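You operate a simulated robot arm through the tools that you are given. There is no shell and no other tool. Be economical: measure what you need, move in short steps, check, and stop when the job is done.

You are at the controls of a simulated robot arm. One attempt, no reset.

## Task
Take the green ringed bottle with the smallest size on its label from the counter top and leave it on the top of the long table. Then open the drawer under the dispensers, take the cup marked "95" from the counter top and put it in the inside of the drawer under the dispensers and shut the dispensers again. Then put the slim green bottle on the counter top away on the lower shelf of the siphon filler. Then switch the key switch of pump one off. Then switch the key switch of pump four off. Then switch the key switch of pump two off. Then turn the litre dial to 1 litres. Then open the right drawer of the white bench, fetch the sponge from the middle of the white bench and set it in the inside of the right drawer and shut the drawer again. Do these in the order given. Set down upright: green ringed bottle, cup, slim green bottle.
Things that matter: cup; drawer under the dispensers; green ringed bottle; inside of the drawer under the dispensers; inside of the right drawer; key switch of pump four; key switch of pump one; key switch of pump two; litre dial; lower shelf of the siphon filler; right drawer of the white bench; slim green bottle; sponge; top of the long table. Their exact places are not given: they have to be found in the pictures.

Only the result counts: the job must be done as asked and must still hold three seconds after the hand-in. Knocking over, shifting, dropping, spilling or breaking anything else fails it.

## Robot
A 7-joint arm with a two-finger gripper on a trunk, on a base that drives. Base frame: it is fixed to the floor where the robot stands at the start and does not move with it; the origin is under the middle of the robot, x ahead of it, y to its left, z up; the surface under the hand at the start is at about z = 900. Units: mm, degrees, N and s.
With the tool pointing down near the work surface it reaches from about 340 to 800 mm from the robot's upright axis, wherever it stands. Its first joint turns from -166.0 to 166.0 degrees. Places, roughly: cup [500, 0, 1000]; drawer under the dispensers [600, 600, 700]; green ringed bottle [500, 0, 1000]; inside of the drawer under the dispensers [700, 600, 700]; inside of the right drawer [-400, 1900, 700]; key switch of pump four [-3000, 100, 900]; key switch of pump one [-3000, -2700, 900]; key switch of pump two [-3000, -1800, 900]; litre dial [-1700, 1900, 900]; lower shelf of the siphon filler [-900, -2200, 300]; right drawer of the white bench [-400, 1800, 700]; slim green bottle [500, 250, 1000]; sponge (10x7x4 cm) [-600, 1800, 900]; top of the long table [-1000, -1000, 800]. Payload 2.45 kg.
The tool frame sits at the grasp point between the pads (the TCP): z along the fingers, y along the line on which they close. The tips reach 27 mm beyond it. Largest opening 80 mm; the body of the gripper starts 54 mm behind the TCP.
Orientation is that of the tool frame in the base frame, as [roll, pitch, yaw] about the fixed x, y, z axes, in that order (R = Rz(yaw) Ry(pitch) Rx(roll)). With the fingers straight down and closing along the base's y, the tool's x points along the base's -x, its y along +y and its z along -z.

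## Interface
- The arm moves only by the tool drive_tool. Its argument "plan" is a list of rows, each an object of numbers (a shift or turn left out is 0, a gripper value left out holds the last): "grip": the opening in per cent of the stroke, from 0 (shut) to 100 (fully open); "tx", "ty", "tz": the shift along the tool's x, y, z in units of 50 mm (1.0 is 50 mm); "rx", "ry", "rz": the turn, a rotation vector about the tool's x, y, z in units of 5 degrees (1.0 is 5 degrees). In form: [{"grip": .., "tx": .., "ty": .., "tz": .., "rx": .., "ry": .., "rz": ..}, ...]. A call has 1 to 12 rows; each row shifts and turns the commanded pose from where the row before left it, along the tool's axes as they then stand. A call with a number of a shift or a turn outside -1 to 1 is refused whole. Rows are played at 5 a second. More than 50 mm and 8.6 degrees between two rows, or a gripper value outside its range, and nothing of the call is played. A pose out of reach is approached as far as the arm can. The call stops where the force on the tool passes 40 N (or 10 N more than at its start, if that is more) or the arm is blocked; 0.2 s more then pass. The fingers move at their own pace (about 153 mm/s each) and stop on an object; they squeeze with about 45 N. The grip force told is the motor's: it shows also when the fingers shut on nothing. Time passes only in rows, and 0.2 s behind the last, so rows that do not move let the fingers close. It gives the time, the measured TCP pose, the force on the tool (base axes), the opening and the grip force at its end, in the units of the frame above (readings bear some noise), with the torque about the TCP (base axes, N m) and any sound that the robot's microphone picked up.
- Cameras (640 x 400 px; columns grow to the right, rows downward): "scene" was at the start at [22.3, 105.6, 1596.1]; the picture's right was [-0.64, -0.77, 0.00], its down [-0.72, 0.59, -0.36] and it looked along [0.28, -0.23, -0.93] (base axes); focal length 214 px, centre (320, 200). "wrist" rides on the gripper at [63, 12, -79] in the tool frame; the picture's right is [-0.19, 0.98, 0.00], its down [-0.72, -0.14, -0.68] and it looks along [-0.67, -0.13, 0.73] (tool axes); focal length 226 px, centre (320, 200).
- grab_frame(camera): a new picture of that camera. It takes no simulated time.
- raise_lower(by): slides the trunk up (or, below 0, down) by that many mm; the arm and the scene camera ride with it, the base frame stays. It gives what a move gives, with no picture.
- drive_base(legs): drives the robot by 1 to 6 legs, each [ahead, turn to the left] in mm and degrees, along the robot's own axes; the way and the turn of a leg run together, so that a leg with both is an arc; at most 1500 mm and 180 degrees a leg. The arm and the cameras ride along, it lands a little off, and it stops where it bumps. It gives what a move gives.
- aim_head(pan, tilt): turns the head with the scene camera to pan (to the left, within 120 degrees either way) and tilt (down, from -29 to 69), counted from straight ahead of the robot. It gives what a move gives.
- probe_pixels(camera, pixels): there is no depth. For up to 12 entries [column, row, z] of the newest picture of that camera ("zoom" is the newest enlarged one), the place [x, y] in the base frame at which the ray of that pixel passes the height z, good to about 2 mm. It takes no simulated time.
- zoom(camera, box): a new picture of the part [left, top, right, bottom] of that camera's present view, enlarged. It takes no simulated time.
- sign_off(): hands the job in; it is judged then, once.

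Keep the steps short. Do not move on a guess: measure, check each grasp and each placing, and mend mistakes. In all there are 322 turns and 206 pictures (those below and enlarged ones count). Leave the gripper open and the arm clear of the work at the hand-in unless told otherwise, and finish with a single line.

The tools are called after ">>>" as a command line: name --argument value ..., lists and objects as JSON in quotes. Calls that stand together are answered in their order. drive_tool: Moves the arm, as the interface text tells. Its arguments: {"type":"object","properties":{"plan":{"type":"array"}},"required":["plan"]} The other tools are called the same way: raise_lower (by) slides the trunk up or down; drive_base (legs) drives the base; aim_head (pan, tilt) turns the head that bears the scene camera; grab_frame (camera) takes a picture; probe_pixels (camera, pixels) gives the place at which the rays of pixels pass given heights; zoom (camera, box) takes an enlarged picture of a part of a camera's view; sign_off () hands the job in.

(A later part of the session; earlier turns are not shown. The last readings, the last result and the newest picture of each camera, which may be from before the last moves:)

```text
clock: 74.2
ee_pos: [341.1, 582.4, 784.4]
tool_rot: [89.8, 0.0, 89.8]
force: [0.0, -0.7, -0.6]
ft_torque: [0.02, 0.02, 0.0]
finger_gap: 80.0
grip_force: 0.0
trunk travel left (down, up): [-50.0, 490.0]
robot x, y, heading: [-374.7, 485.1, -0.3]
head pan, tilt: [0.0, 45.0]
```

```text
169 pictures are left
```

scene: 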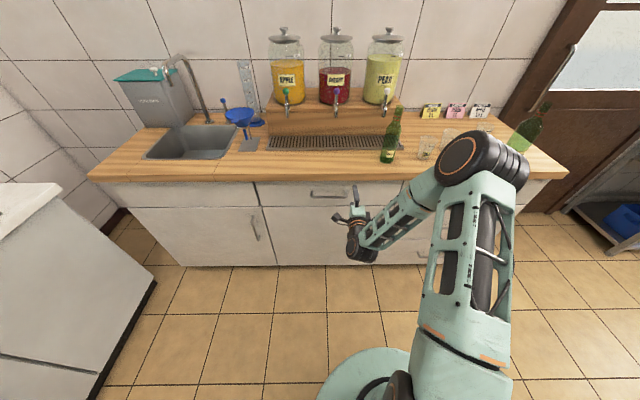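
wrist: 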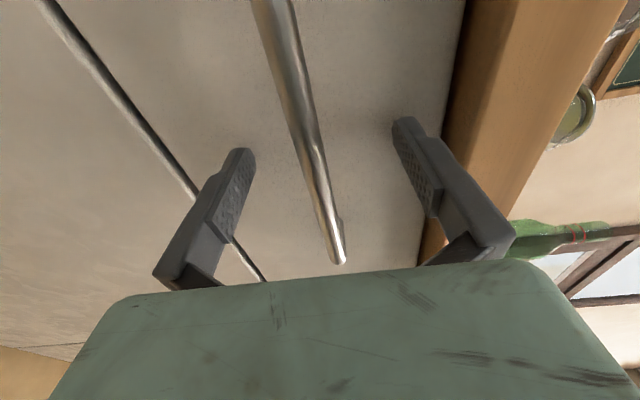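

The bar is between the pads; closing.

>>> drive_tool --plan '[{"grip": 0}, {}, {}, {}]'

>>> drive_base --legs '[[-120, 0]]'

>>> grab_frame --camera "scene"

```text
clock: 75.2
ee_pos: [339.0, 582.0, 782.2]
tool_rot: [89.9, 0.0, 89.8]
force: [-0.5, -0.5, -9.4]
ft_torque: [-0.03, 0.07, 0.15]
finger_gap: 11.6
grip_force: 38.1
trunk travel left (down, up): [-50.0, 490.0]
robot x, y, heading: [-374.8, 484.9, -0.0]
head pan, tilt: [0.0, 45.0]
```

```text
clock: 76.5
ee_pos: [218.2, 581.4, 783.0]
tool_rot: [89.8, 0.0, 89.7]
force: [-0.4, -11.8, -15.0]
ft_torque: [-0.05, 0.11, -0.09]
finger_gap: 11.8
grip_force: 38.8
trunk travel left (down, up): [-50.0, 490.0]
robot x, y, heading: [-498.8, 480.3, -0.2]
head pan, tilt: [0.0, 45.0]
```

```text
168 pictures are left
```

scene: 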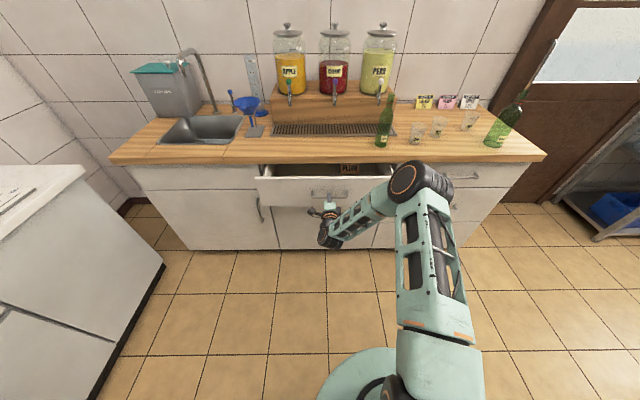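

The drawer is opening. Pulling another 140 mm.

>>> drive_base --legs '[[-140, 0]]'

>>> zoom --camera "scene" --box '[220, 120, 460, 270]'

```text
clock: 77.8
ee_pos: [76.4, 580.1, 783.2]
tool_rot: [89.8, 0.0, 89.5]
force: [-1.0, -19.4, -6.7]
ft_torque: [-0.04, 0.06, -0.38]
finger_gap: 11.4
grip_force: 38.8
trunk travel left (down, up): [-50.0, 490.0]
robot x, y, heading: [-637.4, 486.6, -0.2]
head pan, tilt: [0.0, 45.0]
```

```text
2.67 times, centred on (340, 195) of scene
```

zoom: 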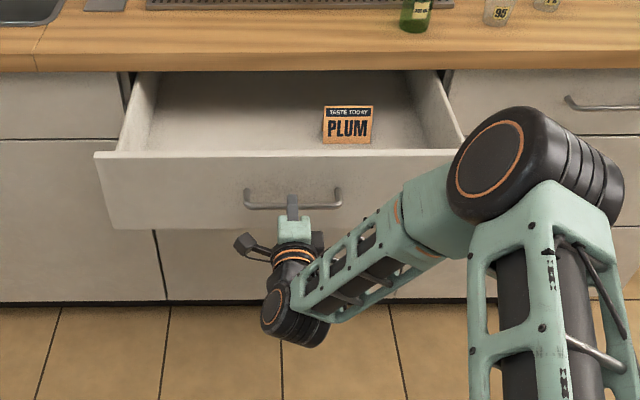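

The drawer is open about 263 mm, with a PLUM card standing in it. I'll release the handle and back away. I'll also probe the robot's base edge at (370, 347) to know its radius.

>>> drive_tool --plan '[{"grip": 100}, {}, {}, {"tz": -0.8}, {"tz": -0.8}, {}]'

>>> grab_frame --camera "scene"

>>> probe_pixels --camera "scene" --pixels '[[365, 347, 0], [365, 347, 100], [365, 347, 200], [365, 347, 300]]'

```text
clock: 79.2
ee_pos: [-4.0, 580.4, 783.5]
tool_rot: [89.7, 0.1, 89.5]
force: [0.6, 0.3, -0.9]
ft_torque: [0.01, 0.04, 0.0]
finger_gap: 80.1
grip_force: 0.1
trunk travel left (down, up): [-50.0, 490.0]
robot x, y, heading: [-636.3, 482.3, -0.1]
head pan, tilt: [0.0, 45.0]
```

```text
166 pictures are left
```

scene: 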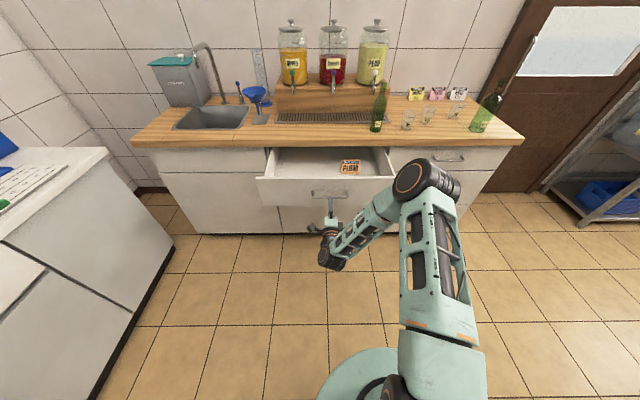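

```text
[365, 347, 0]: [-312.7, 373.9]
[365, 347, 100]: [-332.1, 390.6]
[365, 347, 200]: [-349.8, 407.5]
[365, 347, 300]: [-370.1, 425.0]
```

Raising clear and turning the gripper back to point down.

>>> raise_lower --by 300

>>> drive_tool --plan '[{"rz": -1}, {"rz": -1}, {"rz": -1}, {"rz": -1}, {"rz": -1}, {"rz": -1}, {"rz": -1}, {"rz": -1}, {"rz": -1}]'

>>> drive_tool --plan '[{"rz": -1}, {"rz": -1}, {"rz": -1}, {"rz": -1}, {"rz": -1}, {"rz": -1}, {"rz": -1}, {"rz": -1}, {"rz": -1}]'

>>> drive_tool --plan '[{"ry": 1}, {"ry": 1}, {"ry": 1}, {"ry": 1}, {"ry": 1}, {"ry": 1}, {"ry": 1}, {"ry": 1}, {"ry": 1}]'

>>> drive_tool --plan '[{"ry": 1}, {"ry": 1}, {"ry": 1}, {"ry": 1}, {"ry": 1}, {"ry": 1}, {"ry": 1}, {"ry": 1}, {"ry": 1}]'

```text
clock: 82.2
ee_pos: [-3.9, 581.3, 1082.7]
tool_rot: [89.8, 0.1, 89.5]
force: [-0.2, 0.6, -0.8]
ft_torque: [-0.01, 0.0, -0.02]
finger_gap: 80.1
grip_force: 0.1
trunk travel left (down, up): [-350.0, 190.0]
robot x, y, heading: [-638.1, 481.5, -0.1]
head pan, tilt: [0.0, 45.0]
```

```text
clock: 84.2
ee_pos: [-4.7, 581.3, 1082.6]
tool_rot: [89.6, 45.1, 89.3]
force: [-0.4, -0.1, 0.4]
ft_torque: [-0.03, -0.01, 0.01]
finger_gap: 80.1
grip_force: 0.0
trunk travel left (down, up): [-350.0, 190.0]
robot x, y, heading: [-635.9, 482.9, 0.1]
head pan, tilt: [0.0, 45.0]
```

```text
clock: 86.2
ee_pos: [-4.0, 581.9, 1082.0]
tool_rot: [-31.2, 89.8, -31.6]
force: [0.0, 0.6, 0.3]
ft_torque: [-0.01, 0.0, -0.01]
finger_gap: 79.8
grip_force: 0.1
trunk travel left (down, up): [-350.0, 190.0]
robot x, y, heading: [-638.2, 483.5, -0.2]
head pan, tilt: [0.0, 45.0]
```

```text
clock: 88.2
ee_pos: [-3.2, 581.7, 1083.7]
tool_rot: [-179.9, 45.1, 179.6]
force: [-0.2, 0.0, -0.1]
ft_torque: [0.01, 0.0, -0.01]
finger_gap: 79.7
grip_force: 0.0
trunk travel left (down, up): [-350.0, 190.0]
robot x, y, heading: [-637.0, 483.4, -0.2]
head pan, tilt: [0.0, 45.0]
```

```text
clock: 90.2
ee_pos: [-4.1, 580.9, 1083.0]
tool_rot: [-179.9, 0.2, 179.4]
force: [-0.6, 0.6, -0.2]
ft_torque: [-0.03, 0.03, 0.01]
finger_gap: 80.0
grip_force: 0.1
trunk travel left (down, up): [-350.0, 190.0]
robot x, y, heading: [-637.1, 482.3, 0.0]
head pan, tilt: [0.0, 45.0]
```

Tool is down again. Retracting 200 mm, then driving to about (-255, 200), heading 0, near the cup.

>>> drive_tool --plan '[{"tx": 0.9, "tz": -0.3}, {"tx": 0.9, "tz": -0.3}, {"tx": 0.9, "tz": -0.3}, {"tx": 0.9, "tz": -0.3}, {"tx": 0.4, "tz": -0.3}, {}]'

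>>> drive_base --legs '[[0, -36.4], [470, 0], [0, 36.4]]'

>>> aim_head --pan 10 --tilt 50

>>> grab_frame --camera "scene"

```text
clock: 91.6
ee_pos: [-205.2, 581.2, 1159.0]
tool_rot: [-179.9, 0.2, 179.5]
force: [-0.5, -0.4, -0.9]
ft_torque: [0.03, -0.01, -0.02]
finger_gap: 79.7
grip_force: 0.0
trunk travel left (down, up): [-350.0, 190.0]
robot x, y, heading: [-637.1, 484.1, -0.2]
head pan, tilt: [0.0, 45.0]
```

```text
clock: 98.0
ee_pos: [169.5, 296.8, 1158.7]
tool_rot: [-179.9, 0.1, 179.3]
force: [-1.0, 0.4, -0.8]
ft_torque: [0.02, -0.02, 0.02]
finger_gap: 80.1
grip_force: 0.0
trunk travel left (down, up): [-350.0, 190.0]
robot x, y, heading: [-265.4, 201.2, -0.4]
head pan, tilt: [0.0, 45.0]
```

```text
clock: 98.7
ee_pos: [169.0, 296.0, 1158.1]
tool_rot: [-179.9, 0.3, 179.3]
force: [0.6, -0.2, 1.1]
ft_torque: [0.0, 0.01, -0.02]
finger_gap: 79.9
grip_force: 0.0
trunk travel left (down, up): [-350.0, 190.0]
robot x, y, heading: [-262.9, 197.7, -0.1]
head pan, tilt: [10.0, 50.0]
```

```text
165 pictures are left
```

scene: 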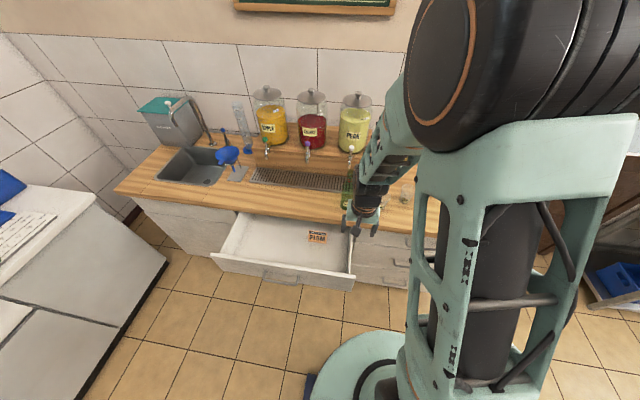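

The drawer is open in view. Moving the gripper above cup 95 at (475, 177), staying high.

>>> drive_tool --plan '[{"tx": -0.4, "ty": -0.6}, {"tx": -0.4, "ty": -0.6}, {"tx": -0.6, "ty": -0.6}, {"tx": -0.9, "ty": -0.3}, {"tx": -0.9, "ty": -0.2}, {"tx": -0.9}, {"tx": -0.9}, {"tx": -0.9}, {"tx": -0.2}, {}]'

>>> grab_frame --camera "wrist"

>>> grab_frame --camera "scene"

```text
clock: 100.9
ee_pos: [472.6, 177.7, 1159.0]
tool_rot: [-179.9, 0.3, 179.4]
force: [0.4, 0.5, -0.3]
ft_torque: [-0.03, -0.02, 0.0]
finger_gap: 79.8
grip_force: 0.1
trunk travel left (down, up): [-350.0, 190.0]
robot x, y, heading: [-264.9, 202.7, -0.4]
head pan, tilt: [10.0, 50.0]
```

```text
164 pictures are left
```

wrist: 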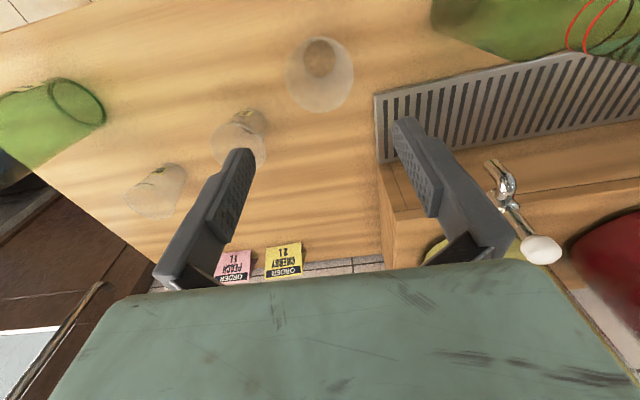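

```text
163 pictures are left
```

scene: 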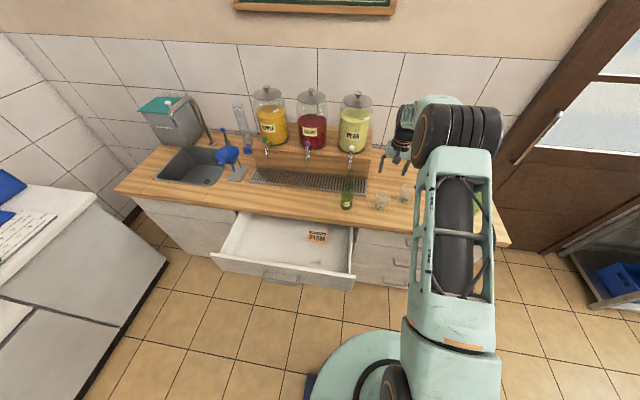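

Both views show the cup. Zooming both to find its centre, rim size and height.

>>> zoom --camera "scene" --box '[330, 165, 426, 225]'

>>> probe_pixels --camera "wrist" --pixels '[[318, 57, 900], [320, 85, 980], [320, 85, 960], [287, 80, 980], [354, 80, 980], [320, 80, 990]]'

```text
6.67 times, centred on (378, 195) of scene
```

zoom: 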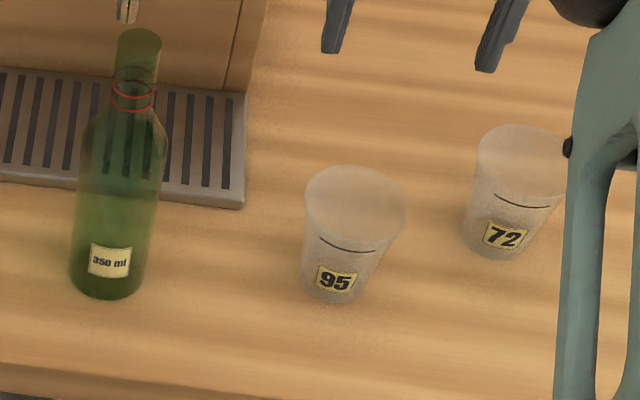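

```text
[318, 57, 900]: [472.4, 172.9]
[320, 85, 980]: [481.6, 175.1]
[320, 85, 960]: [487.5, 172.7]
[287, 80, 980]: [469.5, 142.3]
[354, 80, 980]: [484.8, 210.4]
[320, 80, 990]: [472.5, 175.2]
```

>>> probe_pixels --camera "zoom" --pixels '[[332, 287, 900], [356, 203, 980], [356, 203, 990], [356, 203, 1000], [307, 203, 990], [405, 206, 990], [138, 45, 1130], [138, 45, 1150], [108, 280, 900]]'

```text
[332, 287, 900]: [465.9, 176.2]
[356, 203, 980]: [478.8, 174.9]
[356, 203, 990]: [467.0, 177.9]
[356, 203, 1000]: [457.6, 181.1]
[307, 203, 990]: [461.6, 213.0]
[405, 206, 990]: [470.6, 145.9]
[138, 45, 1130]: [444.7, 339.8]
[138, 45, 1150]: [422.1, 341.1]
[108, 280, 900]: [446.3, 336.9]
```

Cup 95: centre (471, 176), rim at z ~987, rim width ~68. Descending with the gripper fully open to TCP z 960.

>>> drive_tool --plan '[{"tz": 1, "ty": -0.03}, {"tz": 1}, {"tz": 0.6}, {}]'

>>> grab_frame --camera "wrist"

```text
clock: 101.9
ee_pos: [473.7, 176.7, 1027.9]
tool_rot: [-179.9, 0.1, 179.2]
force: [-0.2, 0.2, -0.5]
ft_torque: [0.0, 0.0, -0.01]
finger_gap: 79.9
grip_force: 0.1
trunk travel left (down, up): [-350.0, 190.0]
robot x, y, heading: [-263.6, 199.2, -0.2]
head pan, tilt: [10.0, 50.0]
```

```text
161 pictures are left
```

wrist: 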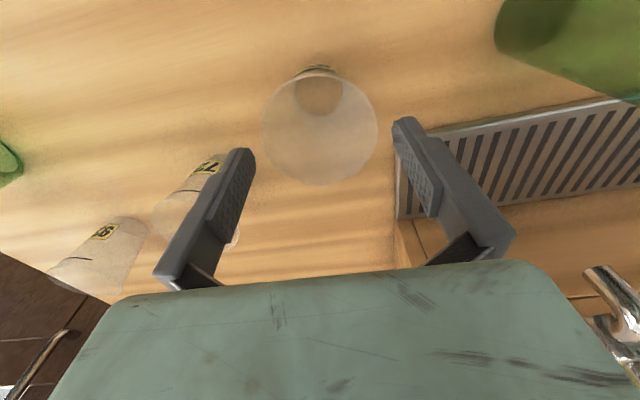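

The rim (cols 261-378) is centred between the fingers (250-395). Descending 68 mm slowly, then closing.

>>> drive_tool --plan '[{"tz": 0.4}, {"tz": 0.4}, {"tz": 0.3}, {"tz": 0.26}, {}]'

>>> drive_tool --plan '[{"grip": 0}, {}, {}, {}]'

>>> grab_frame --camera "wrist"

```text
clock: 103.1
ee_pos: [475.2, 175.4, 961.8]
tool_rot: [-179.9, 0.3, 179.3]
force: [-0.4, 0.9, 0.5]
ft_torque: [-0.01, 0.0, -0.03]
finger_gap: 80.0
grip_force: 0.1
trunk travel left (down, up): [-350.0, 190.0]
robot x, y, heading: [-264.8, 198.6, -0.3]
head pan, tilt: [10.0, 50.0]
```

```text
clock: 104.1
ee_pos: [473.9, 174.8, 962.0]
tool_rot: [-179.9, 0.1, 179.3]
force: [-0.3, -0.6, -0.1]
ft_torque: [0.02, -0.03, 0.0]
finger_gap: 62.0
grip_force: 45.2
trunk travel left (down, up): [-350.0, 190.0]
robot x, y, heading: [-264.1, 197.6, -0.2]
head pan, tilt: [10.0, 50.0]
```

```text
160 pictures are left
```

wrist: 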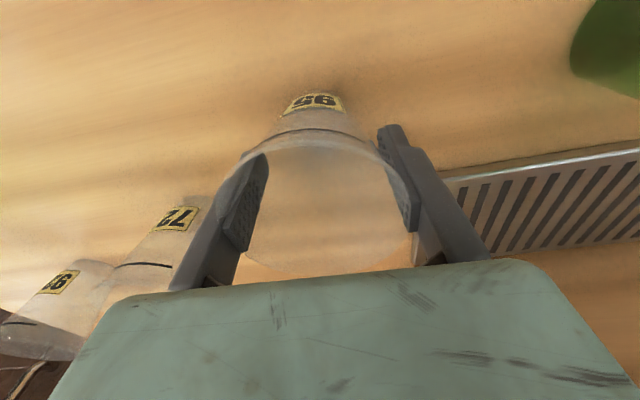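

Gripped at a 62 mm gap. Lifting 120 mm and retracting over the front, then viewing the drawer.

>>> drive_tool --plan '[{"tz": -0.4}, {"tz": -0.8}, {"tz": -0.8}, {"tz": -0.8}, {"tx": 0.9}, {"tx": 0.9}, {"tx": 0.9}, {"tx": 0.9}, {"tx": 0.9}, {}]'

>>> zoom --camera "scene" --box '[200, 190, 376, 300]'

>>> grab_frame --camera "wrist"

```text
clock: 106.3
ee_pos: [247.7, 180.7, 1102.1]
tool_rot: [-179.8, 0.2, 179.3]
force: [0.4, 0.3, -0.8]
ft_torque: [0.02, 0.0, -0.02]
finger_gap: 61.5
grip_force: 45.7
trunk travel left (down, up): [-350.0, 190.0]
robot x, y, heading: [-264.0, 198.0, -0.3]
head pan, tilt: [10.0, 50.0]
```

```text
3.64 times, centred on (288, 245) of scene
```

zoom: 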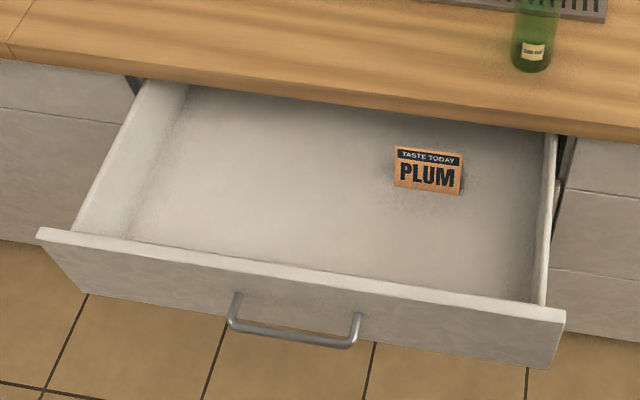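

```text
158 pictures are left
```

wrist: 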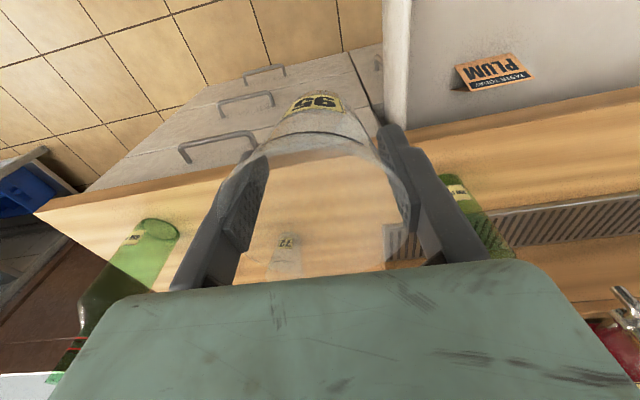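

>>> probe_pixels --camera "zoom" --pixels '[[40, 232, 865], [563, 312, 865], [428, 193, 720], [428, 193, 750], [300, 265, 865], [400, 195, 720], [460, 195, 720], [130, 240, 720], [540, 300, 720], [250, 190, 720], [290, 320, 790], [545, 210, 860]]'

```text
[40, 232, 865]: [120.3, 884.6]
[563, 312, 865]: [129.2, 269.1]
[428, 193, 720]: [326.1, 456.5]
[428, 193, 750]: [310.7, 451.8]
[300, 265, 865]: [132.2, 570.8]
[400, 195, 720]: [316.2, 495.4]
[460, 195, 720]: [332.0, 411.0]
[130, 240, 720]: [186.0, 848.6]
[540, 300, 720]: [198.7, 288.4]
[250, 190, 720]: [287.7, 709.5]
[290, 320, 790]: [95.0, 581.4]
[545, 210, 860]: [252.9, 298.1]
```

Placing target inside the drawer: (265, 640), clear of the card at (320, 455) and the counter edge. Moving left at height.

>>> drive_tool --plan '[{"ty": 0.92}, {"ty": 0.92}, {"ty": 0.92}, {"ty": 0.92}, {"ty": 0.92}, {"ty": 0.92}, {"ty": 0.92}, {"ty": 0.92}, {"ty": 0.92}, {"ty": 0.92, "tx": -0.2}, {}]'

>>> grab_frame --camera "scene"

```text
clock: 108.7
ee_pos: [263.8, 638.8, 1101.1]
tool_rot: [-179.9, 0.2, 179.3]
force: [-0.2, -0.5, 0.3]
ft_torque: [0.0, 0.02, 0.03]
finger_gap: 61.2
grip_force: 44.6
trunk travel left (down, up): [-350.0, 190.0]
robot x, y, heading: [-263.8, 197.4, -0.2]
head pan, tilt: [10.0, 50.0]
```

```text
157 pictures are left
```

scene: 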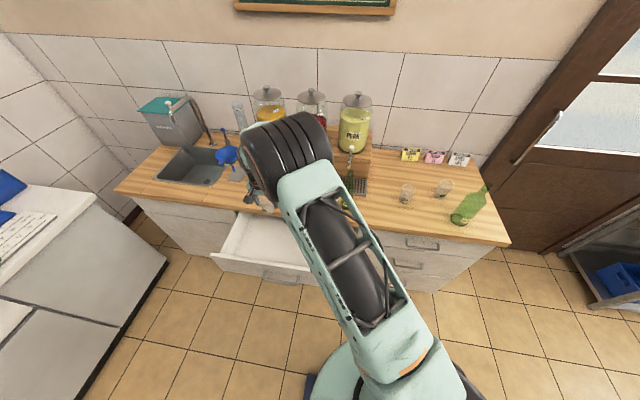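

Lowering with the trunk by 200 mm (arm shape unchanged), then checking.

>>> raise_lower --by -220

>>> grab_frame --camera "wrist"

>>> grab_frame --camera "scene"

```text
clock: 111.0
ee_pos: [265.5, 638.8, 881.3]
tool_rot: [-179.8, 0.2, 179.3]
force: [0.1, -0.2, 0.0]
ft_torque: [0.03, 0.01, 0.02]
finger_gap: 61.3
grip_force: 44.8
trunk travel left (down, up): [-130.0, 410.0]
robot x, y, heading: [-262.6, 202.7, -0.3]
head pan, tilt: [10.0, 50.0]
```

```text
156 pictures are left
```

wrist: 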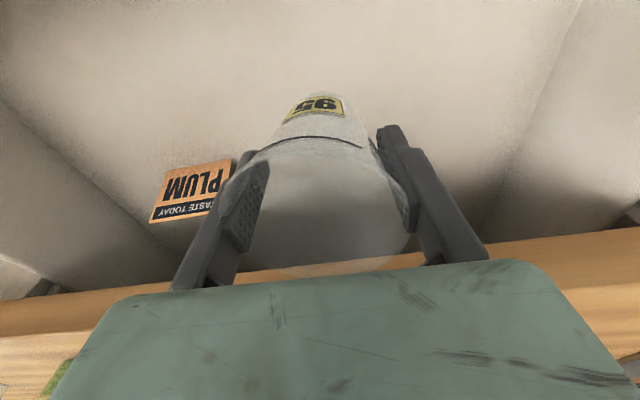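

```text
155 pictures are left
```

scene: 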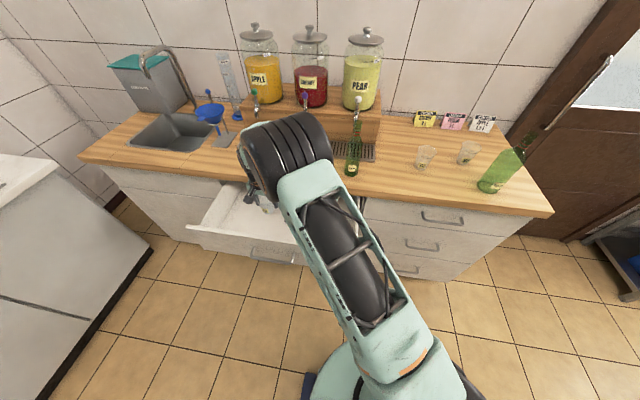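

Clear. Descending in the drawer with shrinking steps.

>>> drive_tool --plan '[{"tz": 0.4}, {"tz": 0.4}, {"tz": 0.4}, {"tz": 0.2}, {}]'

>>> grab_frame --camera "wrist"

```text
clock: 112.2
ee_pos: [265.3, 637.7, 810.1]
tool_rot: [-179.9, 0.2, 179.3]
force: [-0.1, 0.2, 0.0]
ft_torque: [0.0, 0.01, 0.0]
finger_gap: 60.8
grip_force: 44.5
trunk travel left (down, up): [-130.0, 410.0]
robot x, y, heading: [-264.8, 201.2, -0.4]
head pan, tilt: [10.0, 50.0]
```

```text
154 pictures are left
```

wrist: 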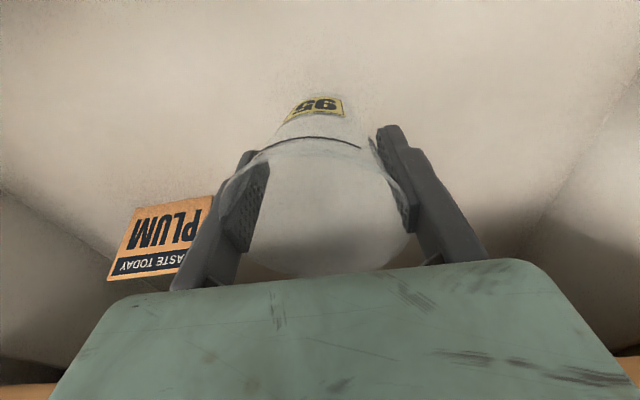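

>>> drive_tool --plan '[{"tz": 0.15}, {"tz": 0.15}, {"tz": 0.1}, {}]'

>>> drive_tool --plan '[{"tz": 0.1}, {"tz": 0.06}, {}]'

>>> grab_frame --camera "wrist"

```text
clock: 113.2
ee_pos: [265.2, 637.6, 789.8]
tool_rot: [-179.9, 0.3, 179.3]
force: [0.3, -0.5, 0.4]
ft_torque: [-0.04, -0.03, 0.01]
finger_gap: 61.0
grip_force: 44.7
trunk travel left (down, up): [-130.0, 410.0]
robot x, y, heading: [-262.6, 199.0, -0.7]
head pan, tilt: [10.0, 50.0]
```

```text
clock: 114.0
ee_pos: [265.6, 638.3, 781.7]
tool_rot: [-179.9, 0.2, 179.2]
force: [-0.1, -0.2, -0.7]
ft_torque: [0.0, -0.02, 0.02]
finger_gap: 60.5
grip_force: 44.9
trunk travel left (down, up): [-130.0, 410.0]
robot x, y, heading: [-265.9, 198.5, -0.2]
head pan, tilt: [10.0, 50.0]
```

```text
153 pictures are left
```

wrist: 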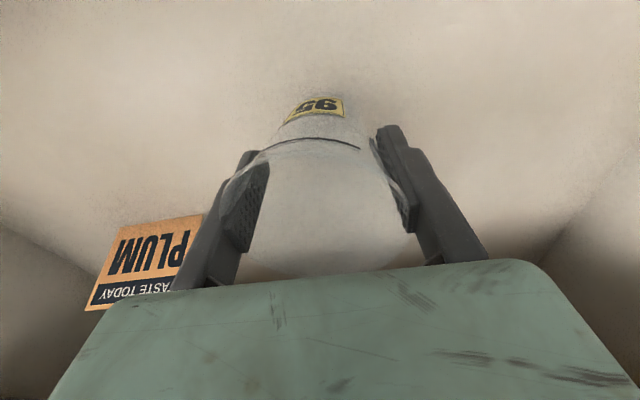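

>>> drive_tool --plan '[{"tz": 0.08}, {"tz": 0.06}, {"tz": 0.06}, {}]'

>>> drive_tool --plan '[{"tz": 0.06}, {"tz": 0.06}, {}]'

```text
clock: 115.0
ee_pos: [266.4, 637.7, 773.6]
tool_rot: [-179.8, 0.2, 179.3]
force: [-0.2, 0.4, -0.2]
ft_torque: [0.02, 0.02, -0.01]
finger_gap: 60.6
grip_force: 44.7
trunk travel left (down, up): [-130.0, 410.0]
robot x, y, heading: [-264.0, 197.1, -0.4]
head pan, tilt: [10.0, 50.0]
```

```text
clock: 115.8
ee_pos: [266.0, 638.2, 767.9]
tool_rot: [179.9, 0.5, 179.3]
force: [1.3, 0.4, 20.7]
ft_torque: [-0.37, -0.14, 0.01]
finger_gap: 59.5
grip_force: 45.3
trunk travel left (down, up): [-130.0, 410.0]
robot x, y, heading: [-264.8, 199.4, -0.3]
head pan, tilt: [10.0, 50.0]
```

Contact with the drawer floor at TCP z 768. Easing off, opening and rising straight up.

>>> drive_tool --plan '[{"tz": -0.04}, {}, {"grip": 100}, {}, {}, {"tz": -0.3}, {"tz": -0.6}, {"tz": -1}, {"tz": -1}, {"tz": -1}, {}]'

>>> grab_frame --camera "wrist"

```text
clock: 118.2
ee_pos: [266.3, 639.2, 965.1]
tool_rot: [-179.9, 0.2, 179.3]
force: [0.1, 0.2, 0.2]
ft_torque: [0.0, -0.01, 0.01]
finger_gap: 79.8
grip_force: 0.0
trunk travel left (down, up): [-130.0, 410.0]
robot x, y, heading: [-262.0, 197.7, -0.3]
head pan, tilt: [10.0, 50.0]
```

```text
152 pictures are left
```

wrist: 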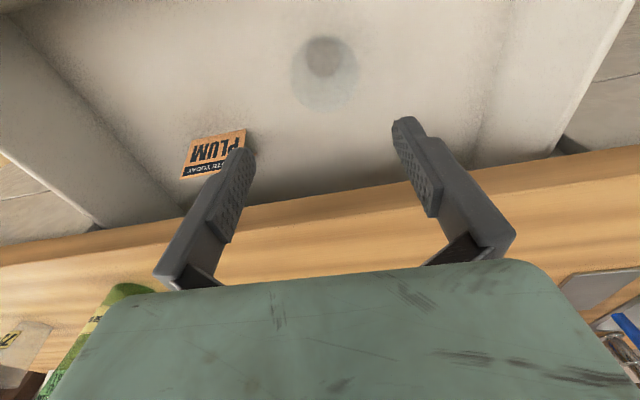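

The cup stands upright in the drawer. To close it I'll push the front panel with the closed fingertips pitched forward 60°. First the base backs up 340 mm.

>>> drive_base --legs '[[-340, 0]]'

>>> drive_tool --plan '[{"ry": -1, "grip": 0}, {"ry": -1}, {"ry": -1}, {"ry": -1}, {"ry": -1}, {"ry": -1}, {"ry": -1}, {"ry": -1}, {"ry": -1}, {"ry": -1}, {"ry": -1}, {"ry": -1}]'

```text
clock: 120.5
ee_pos: [-71.8, 641.9, 963.7]
tool_rot: [-179.9, 0.3, 179.4]
force: [-0.3, 0.1, 0.4]
ft_torque: [-0.03, -0.01, 0.01]
finger_gap: 80.0
grip_force: 0.0
trunk travel left (down, up): [-130.0, 410.0]
robot x, y, heading: [-599.6, 199.4, -0.3]
head pan, tilt: [10.0, 50.0]
```

```text
clock: 122.8
ee_pos: [2.5, 546.7, 972.3]
tool_rot: [177.3, 52.7, 166.4]
force: [0.0, 0.1, -0.3]
ft_torque: [0.0, 0.04, 0.01]
finger_gap: 0.0
grip_force: 29.9
trunk travel left (down, up): [-130.0, 410.0]
robot x, y, heading: [-601.8, 199.1, -0.1]
head pan, tilt: [10.0, 50.0]
stopped in row 11: the arm was blocked; the commanded pose is now the measured one
```

The arm stopped at a 53° pitch, pointing forward and slightly right; that's fine for pushing. Lowering the trunk so the tips are at z ~830, above the handle (785) and below the panel top (865).

>>> raise_lower --by -126

>>> grab_frame --camera "scene"

>>> grab_frame --camera "wrist"

```text
clock: 124.4
ee_pos: [2.1, 546.3, 846.4]
tool_rot: [177.2, 52.8, 166.5]
force: [-0.2, 0.6, -0.6]
ft_torque: [-0.03, 0.02, -0.05]
finger_gap: 0.1
grip_force: 29.7
trunk travel left (down, up): [-4.0, 536.0]
robot x, y, heading: [-599.4, 201.1, -0.6]
head pan, tilt: [10.0, 50.0]
```

```text
151 pictures are left
```

scene: 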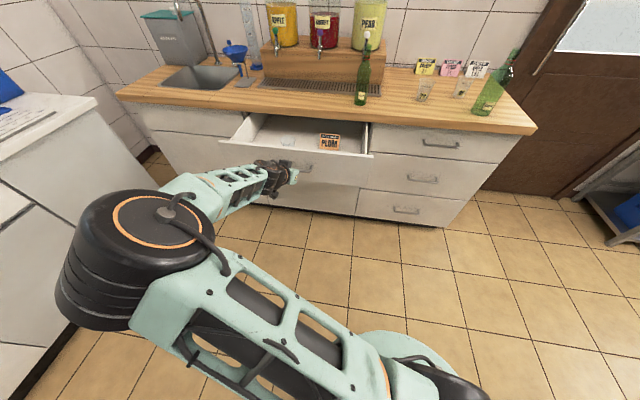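

```text
150 pictures are left
```

wrist: 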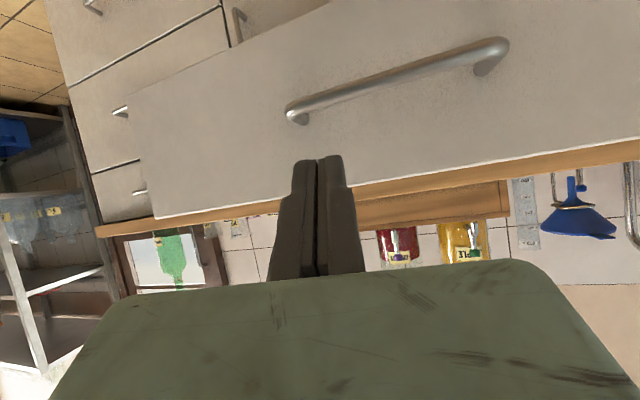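

The fingertips face the panel above the handle. Driving the base forward to push the drawer.

>>> drive_base --legs '[[200, 0]]'

>>> grab_frame --camera "scene"

```text
clock: 126.0
ee_pos: [197.9, 546.5, 845.2]
tool_rot: [177.2, 52.7, 166.7]
force: [-0.5, 0.5, 0.7]
ft_torque: [0.02, -0.01, 0.01]
finger_gap: 0.1
grip_force: 30.0
trunk travel left (down, up): [-4.0, 536.0]
robot x, y, heading: [-404.1, 201.6, -0.2]
head pan, tilt: [10.0, 50.0]
```

```text
149 pictures are left
```

scene: 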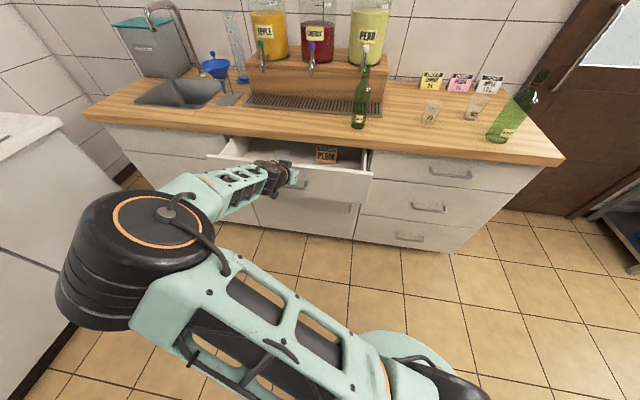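

The drawer is closing smoothly. Another 135 mm.

>>> drive_base --legs '[[135, 0]]'

>>> grab_frame --camera "scene"

>>> grab_frame --camera "wrist"

```text
clock: 127.3
ee_pos: [331.3, 546.9, 845.2]
tool_rot: [177.2, 52.9, 166.7]
force: [0.3, -0.3, -0.8]
ft_torque: [-0.01, 0.03, 0.01]
finger_gap: 0.0
grip_force: 30.0
trunk travel left (down, up): [-4.0, 536.0]
robot x, y, heading: [-268.4, 198.5, 0.0]
head pan, tilt: [10.0, 50.0]
```

```text
148 pictures are left
```

scene: 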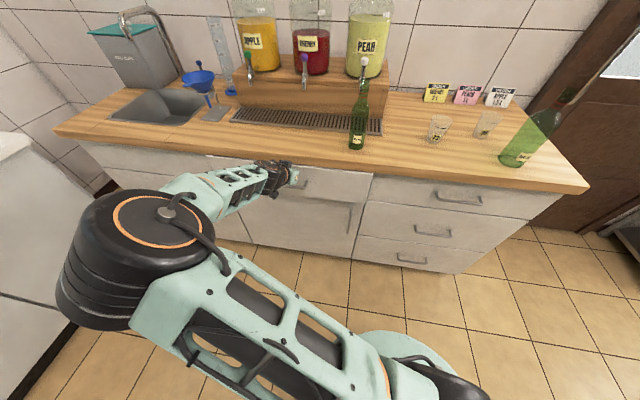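

```text
147 pictures are left
```

wrist: 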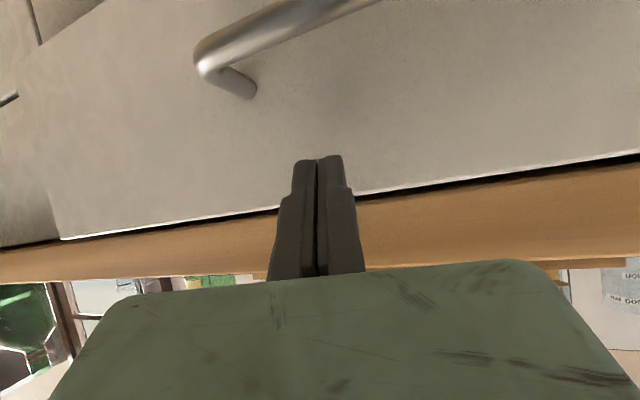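

Nearly shut. Small base nudges to finish.

>>> drive_base --legs '[[22, 0]]'

>>> zoom --camera "scene" --box '[180, 130, 404, 270]'

```text
clock: 128.1
ee_pos: [354.9, 546.4, 845.0]
tool_rot: [177.3, 52.8, 166.7]
force: [0.8, -0.5, -0.4]
ft_torque: [0.0, -0.02, 0.01]
finger_gap: 0.0
grip_force: 29.5
trunk travel left (down, up): [-4.0, 536.0]
robot x, y, heading: [-245.7, 199.7, -0.2]
head pan, tilt: [10.0, 50.0]
```

```text
2.86 times, centred on (292, 200) of scene
```

zoom: 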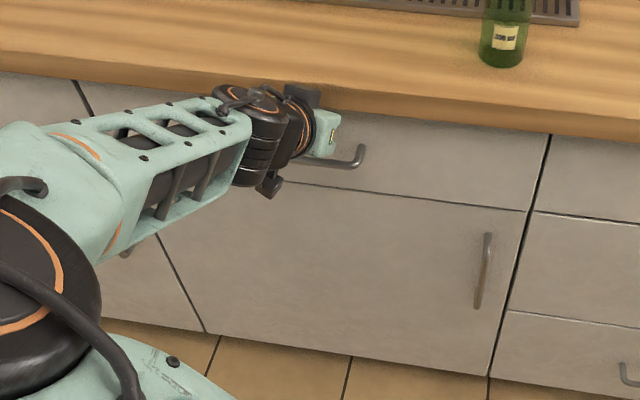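

It looks nearly flush. A gentle forward press with the arm until contact force shows.

>>> drive_tool --plan '[{"tz": 0.077, "tx": -0.059, "ty": 0.024}, {"tz": 0.077, "tx": -0.059, "ty": 0.024}, {"tz": 0.077, "tx": -0.059, "ty": 0.024}, {"tz": 0.077, "tx": -0.059, "ty": 0.024}, {}]'

>>> grab_frame --camera "wrist"

```text
clock: 129.0
ee_pos: [365.2, 547.9, 844.7]
tool_rot: [177.7, 52.6, 166.8]
force: [-21.0, -5.0, 12.0]
ft_torque: [0.24, -0.28, 0.31]
finger_gap: 0.1
grip_force: 29.5
trunk travel left (down, up): [-4.0, 536.0]
robot x, y, heading: [-246.8, 199.7, -0.2]
head pan, tilt: [10.0, 50.0]
stopped in row 4: the force on the tool passed its limit at 47 N (the readings are from after the stop); the commanded pose is now the measured one
```

```text
145 pictures are left
```

wrist: 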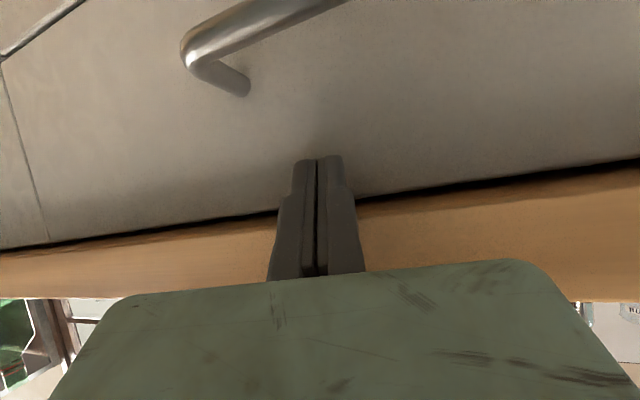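

The drawer is shut (hard stop at 47 N, front flush). Backing away, raising, and rotating the tool back to point down.

>>> drive_base --legs '[[-250, 0]]'

>>> raise_lower --by 380

>>> drive_tool --plan '[{"ry": 1, "grip": 100}, {"ry": 1}, {"ry": 1}, {"ry": 1}, {"ry": 1}, {"ry": 1}, {"ry": 1}, {"ry": 1}, {"ry": 1}, {"ry": 1}, {}]'

>>> grab_frame --camera "scene"

```text
clock: 130.8
ee_pos: [115.7, 548.8, 843.0]
tool_rot: [177.6, 52.5, 167.0]
force: [-0.2, 0.5, 0.6]
ft_torque: [0.03, 0.0, 0.02]
finger_gap: 0.0
grip_force: 29.6
trunk travel left (down, up): [-4.0, 536.0]
robot x, y, heading: [-501.7, 200.0, -0.2]
head pan, tilt: [10.0, 50.0]
```

```text
clock: 134.5
ee_pos: [114.8, 548.2, 1223.5]
tool_rot: [177.7, 52.5, 167.0]
force: [0.6, -0.3, -0.1]
ft_torque: [0.0, 0.01, 0.02]
finger_gap: 0.0
grip_force: 29.5
trunk travel left (down, up): [-384.0, 156.0]
robot x, y, heading: [-502.1, 198.9, 0.1]
head pan, tilt: [10.0, 50.0]
```

```text
clock: 136.9
ee_pos: [115.0, 548.6, 1223.6]
tool_rot: [178.5, 2.6, 168.7]
force: [0.7, -0.3, 0.1]
ft_torque: [0.01, -0.03, -0.02]
finger_gap: 80.1
grip_force: 0.1
trunk travel left (down, up): [-384.0, 156.0]
robot x, y, heading: [-499.2, 199.1, 0.3]
head pan, tilt: [10.0, 50.0]
```

```text
144 pictures are left
```

scene: 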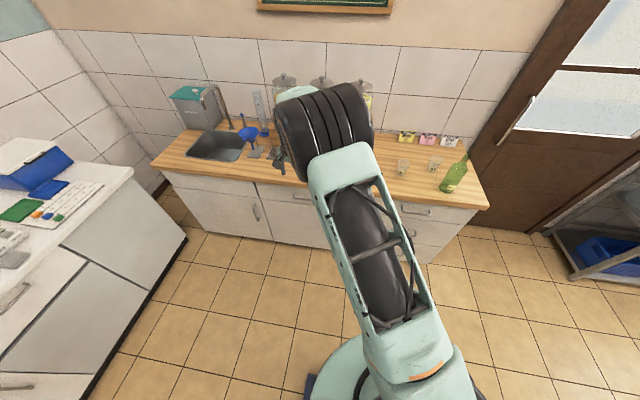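

Arm is in good shape again. I'll re-square the yaw, shift the gripper right 200 mm, then drive to about (-230, 300) facing the slim bottle.

>>> drive_tool --plan '[{"rz": -1, "ty": -0.9}, {"rz": -1, "ty": -0.9}, {"rz": -0.26, "ty": -0.9, "ry": 0.5}, {"ty": -0.9}, {"tx": 0.8}, {"tx": 0.8}, {}]'

>>> drive_base --legs '[[0, 20.5], [285, 0], [0, -20.5]]'

>>> aim_head --pan -10 --tilt 50

>>> grab_frame --camera "scene"

```text
clock: 138.5
ee_pos: [20.9, 367.9, 1220.1]
tool_rot: [179.2, 0.3, -179.9]
force: [0.2, 0.1, -0.4]
ft_torque: [0.01, 0.0, -0.01]
finger_gap: 80.1
grip_force: 0.0
trunk travel left (down, up): [-384.0, 156.0]
robot x, y, heading: [-498.9, 199.5, 0.2]
head pan, tilt: [10.0, 50.0]
```

```text
clock: 142.7
ee_pos: [285.9, 467.6, 1220.2]
tool_rot: [179.0, 0.2, -179.8]
force: [-0.5, -0.2, -0.5]
ft_torque: [0.02, -0.02, 0.0]
finger_gap: 80.0
grip_force: 0.0
trunk travel left (down, up): [-384.0, 156.0]
robot x, y, heading: [-233.8, 301.1, -0.0]
head pan, tilt: [10.0, 50.0]
```

```text
clock: 143.5
ee_pos: [285.8, 467.7, 1219.6]
tool_rot: [179.2, 0.2, -179.8]
force: [-0.1, -0.2, -0.5]
ft_torque: [0.02, 0.01, 0.02]
finger_gap: 79.9
grip_force: 0.1
trunk travel left (down, up): [-384.0, 156.0]
robot x, y, heading: [-231.8, 301.5, -0.2]
head pan, tilt: [-10.0, 50.0]
```

```text
143 pictures are left
```

scene: 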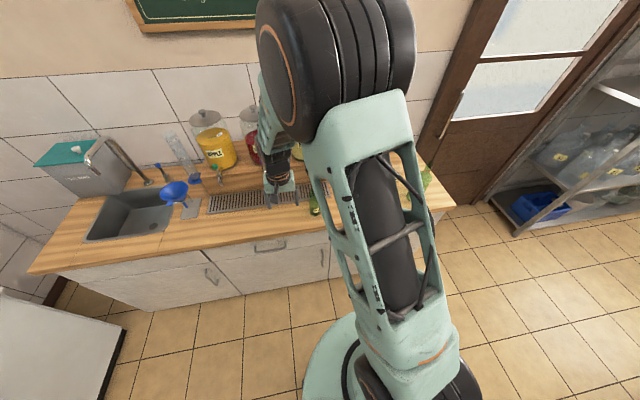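

Aligning to y 338, staying 160 mm short of the bottle, then pitching the tool 45° forward.

>>> drive_tool --plan '[{"ty": -0.9}, {"ty": -0.9}, {"ty": -0.8}, {"ry": -1}, {"ry": -1}, {"ry": -1}, {"ry": -1}, {"ry": -1}, {"ry": -1}, {"ry": -1}, {"ry": -1}, {"ry": -1}]'

>>> grab_frame --camera "wrist"

>>> grab_frame --camera "scene"

```text
clock: 146.1
ee_pos: [286.2, 338.0, 1217.6]
tool_rot: [178.8, 45.3, 179.3]
force: [0.5, 0.5, 0.6]
ft_torque: [-0.01, -0.02, -0.01]
finger_gap: 80.0
grip_force: 0.1
trunk travel left (down, up): [-384.0, 156.0]
robot x, y, heading: [-234.9, 297.7, 0.1]
head pan, tilt: [-10.0, 50.0]
```

```text
142 pictures are left
```

wrist: 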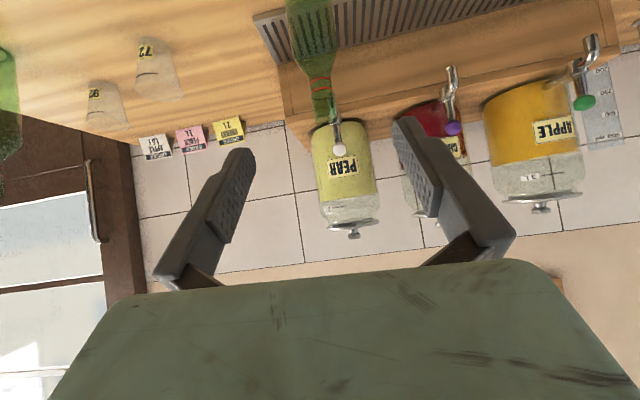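

```text
141 pictures are left
```

scene: 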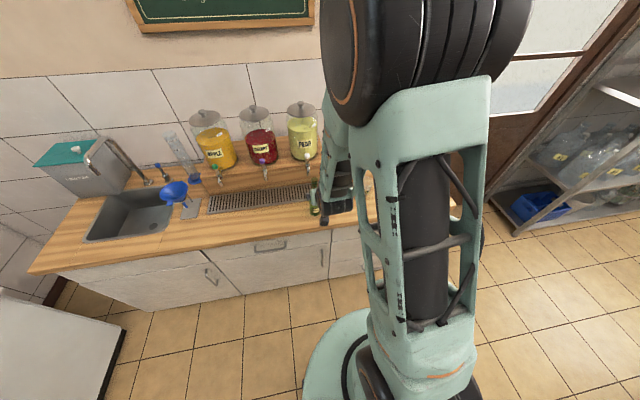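

The neck appears centred between the fingers. Lowering the trunk 125 mm to neck height, then approaching horizontally 100 mm.

>>> raise_lower --by -125

>>> drive_tool --plan '[{"tx": -0.5, "tz": 0.5}, {"tx": -0.5, "tz": 0.5}, {"tx": -0.45, "tz": 0.45}, {}]'

>>> grab_frame --camera "wrist"

```text
clock: 147.7
ee_pos: [285.3, 337.5, 1092.4]
tool_rot: [178.7, 45.2, 179.3]
force: [1.0, -0.2, 0.8]
ft_torque: [-0.01, -0.03, 0.02]
finger_gap: 79.9
grip_force: 0.2
trunk travel left (down, up): [-259.0, 281.0]
robot x, y, heading: [-238.0, 299.8, -0.1]
head pan, tilt: [-10.0, 50.0]
```

```text
clock: 148.7
ee_pos: [387.8, 336.9, 1095.8]
tool_rot: [178.7, 45.2, 179.2]
force: [-0.3, 0.2, 0.6]
ft_torque: [0.04, 0.0, 0.01]
finger_gap: 80.3
grip_force: 0.2
trunk travel left (down, up): [-259.0, 281.0]
robot x, y, heading: [-235.5, 295.5, -0.1]
head pan, tilt: [-10.0, 50.0]
```

```text
140 pictures are left
```

wrist: 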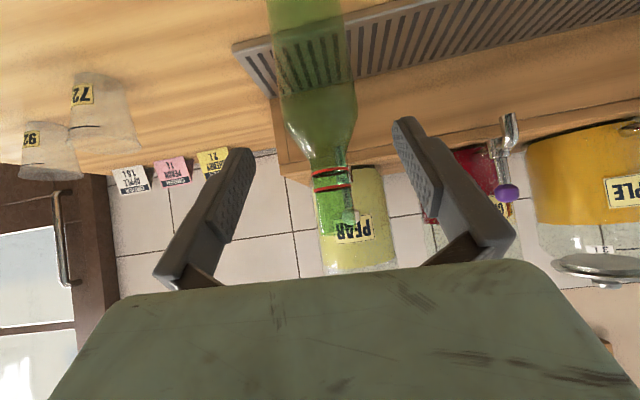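

Neck slightly right of centre; shifting 4 mm and advancing the last 56 mm.

>>> drive_tool --plan '[{"tx": -0.3, "tz": 0.3, "ty": 0.08}, {"tx": -0.3, "tz": 0.3}, {"tx": -0.2, "tz": 0.2}, {}]'

>>> grab_frame --camera "wrist"

>>> zoom --camera "scene" --box '[270, 140, 398, 220]'

```text
clock: 149.7
ee_pos: [444.1, 342.2, 1095.2]
tool_rot: [178.8, 45.2, 179.2]
force: [0.1, 0.5, 0.2]
ft_torque: [-0.01, 0.0, -0.02]
finger_gap: 80.1
grip_force: 0.1
trunk travel left (down, up): [-259.0, 281.0]
robot x, y, heading: [-234.7, 299.1, -0.1]
head pan, tilt: [-10.0, 50.0]
```

```text
139 pictures are left
```

wrist: 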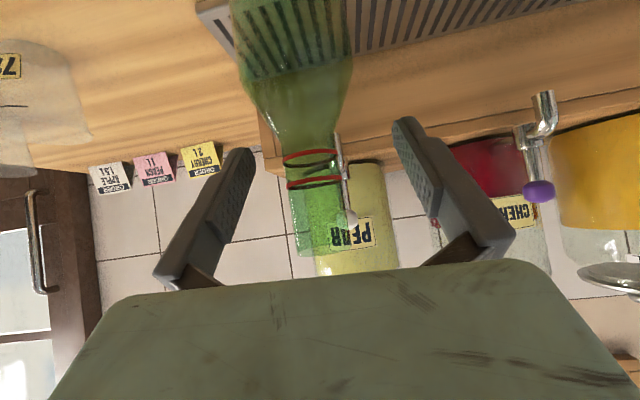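

```text
5.00 times, centred on (334, 180) of scene
```

zoom: 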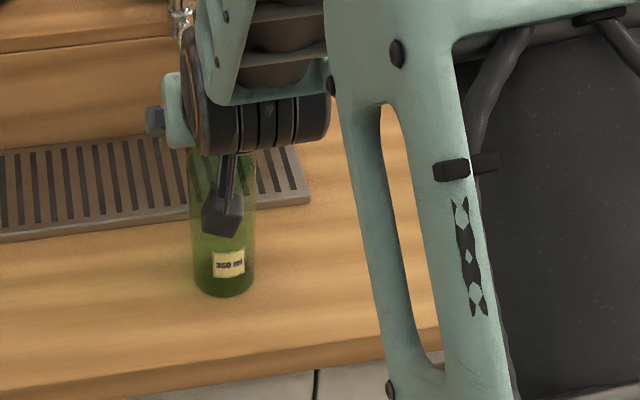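

The TCP projects at pixel (320, 185), where the neck's upper ring is. Closing on the neck.

>>> drive_tool --plan '[{"tx": -0.06, "tz": 0.06, "ty": -0.04}, {"grip": 0}, {}, {}, {}]'

>>> grab_frame --camera "wrist"

```text
clock: 150.9
ee_pos: [448.5, 339.9, 1092.8]
tool_rot: [178.8, 45.2, 179.2]
force: [0.8, 0.1, 0.6]
ft_torque: [-0.24, -0.04, 0.01]
finger_gap: 23.7
grip_force: 44.6
trunk travel left (down, up): [-259.0, 281.0]
robot x, y, heading: [-234.9, 297.9, 0.2]
head pan, tilt: [-10.0, 50.0]
```

```text
137 pictures are left
```

wrist: 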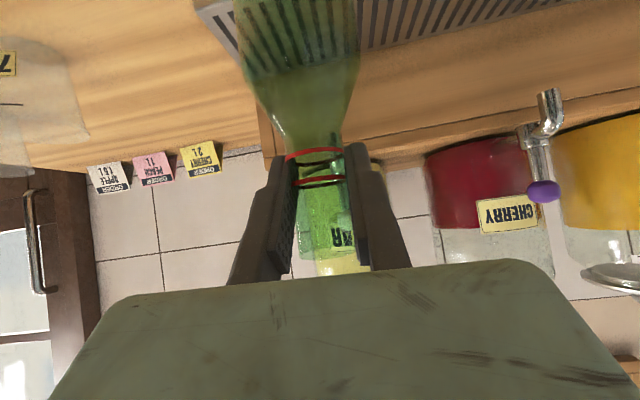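

Gripped at 23.7 mm, with the bottle bottom 193 mm below the TCP. Lifting by trunk 80 mm and checking, then backing off.

>>> raise_lower --by 80

>>> drive_base --legs '[[-230, 0]]'

>>> grab_frame --camera "wrist"

>>> grab_frame --camera "scene"

```text
clock: 152.1
ee_pos: [448.0, 340.7, 1172.7]
tool_rot: [178.7, 45.1, 179.1]
force: [-0.5, -1.0, -1.8]
ft_torque: [-0.06, -0.02, -0.01]
finger_gap: 23.7
grip_force: 44.9
trunk travel left (down, up): [-339.0, 201.0]
robot x, y, heading: [-235.0, 300.2, -0.1]
head pan, tilt: [-10.0, 50.0]
```

```text
clock: 153.8
ee_pos: [218.2, 341.4, 1172.8]
tool_rot: [178.7, 45.3, 179.4]
force: [0.4, 0.5, -2.2]
ft_torque: [0.15, -0.01, 0.01]
finger_gap: 23.8
grip_force: 44.9
trunk travel left (down, up): [-339.0, 201.0]
robot x, y, heading: [-469.7, 295.2, 0.0]
head pan, tilt: [-10.0, 50.0]
```

```text
136 pictures are left
```

wrist: 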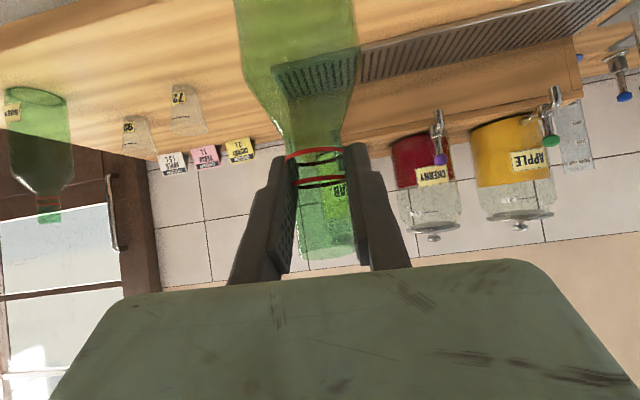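

```text
135 pictures are left
```

scene: 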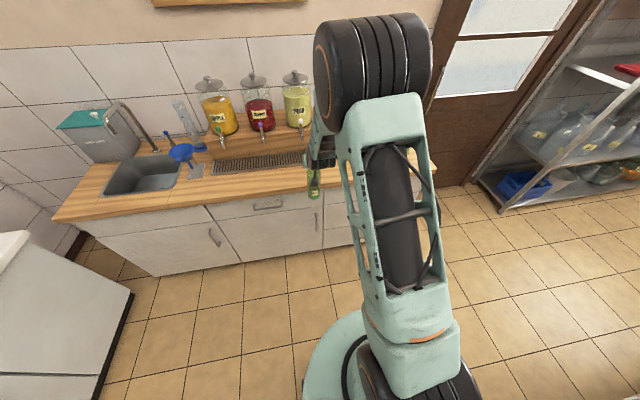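

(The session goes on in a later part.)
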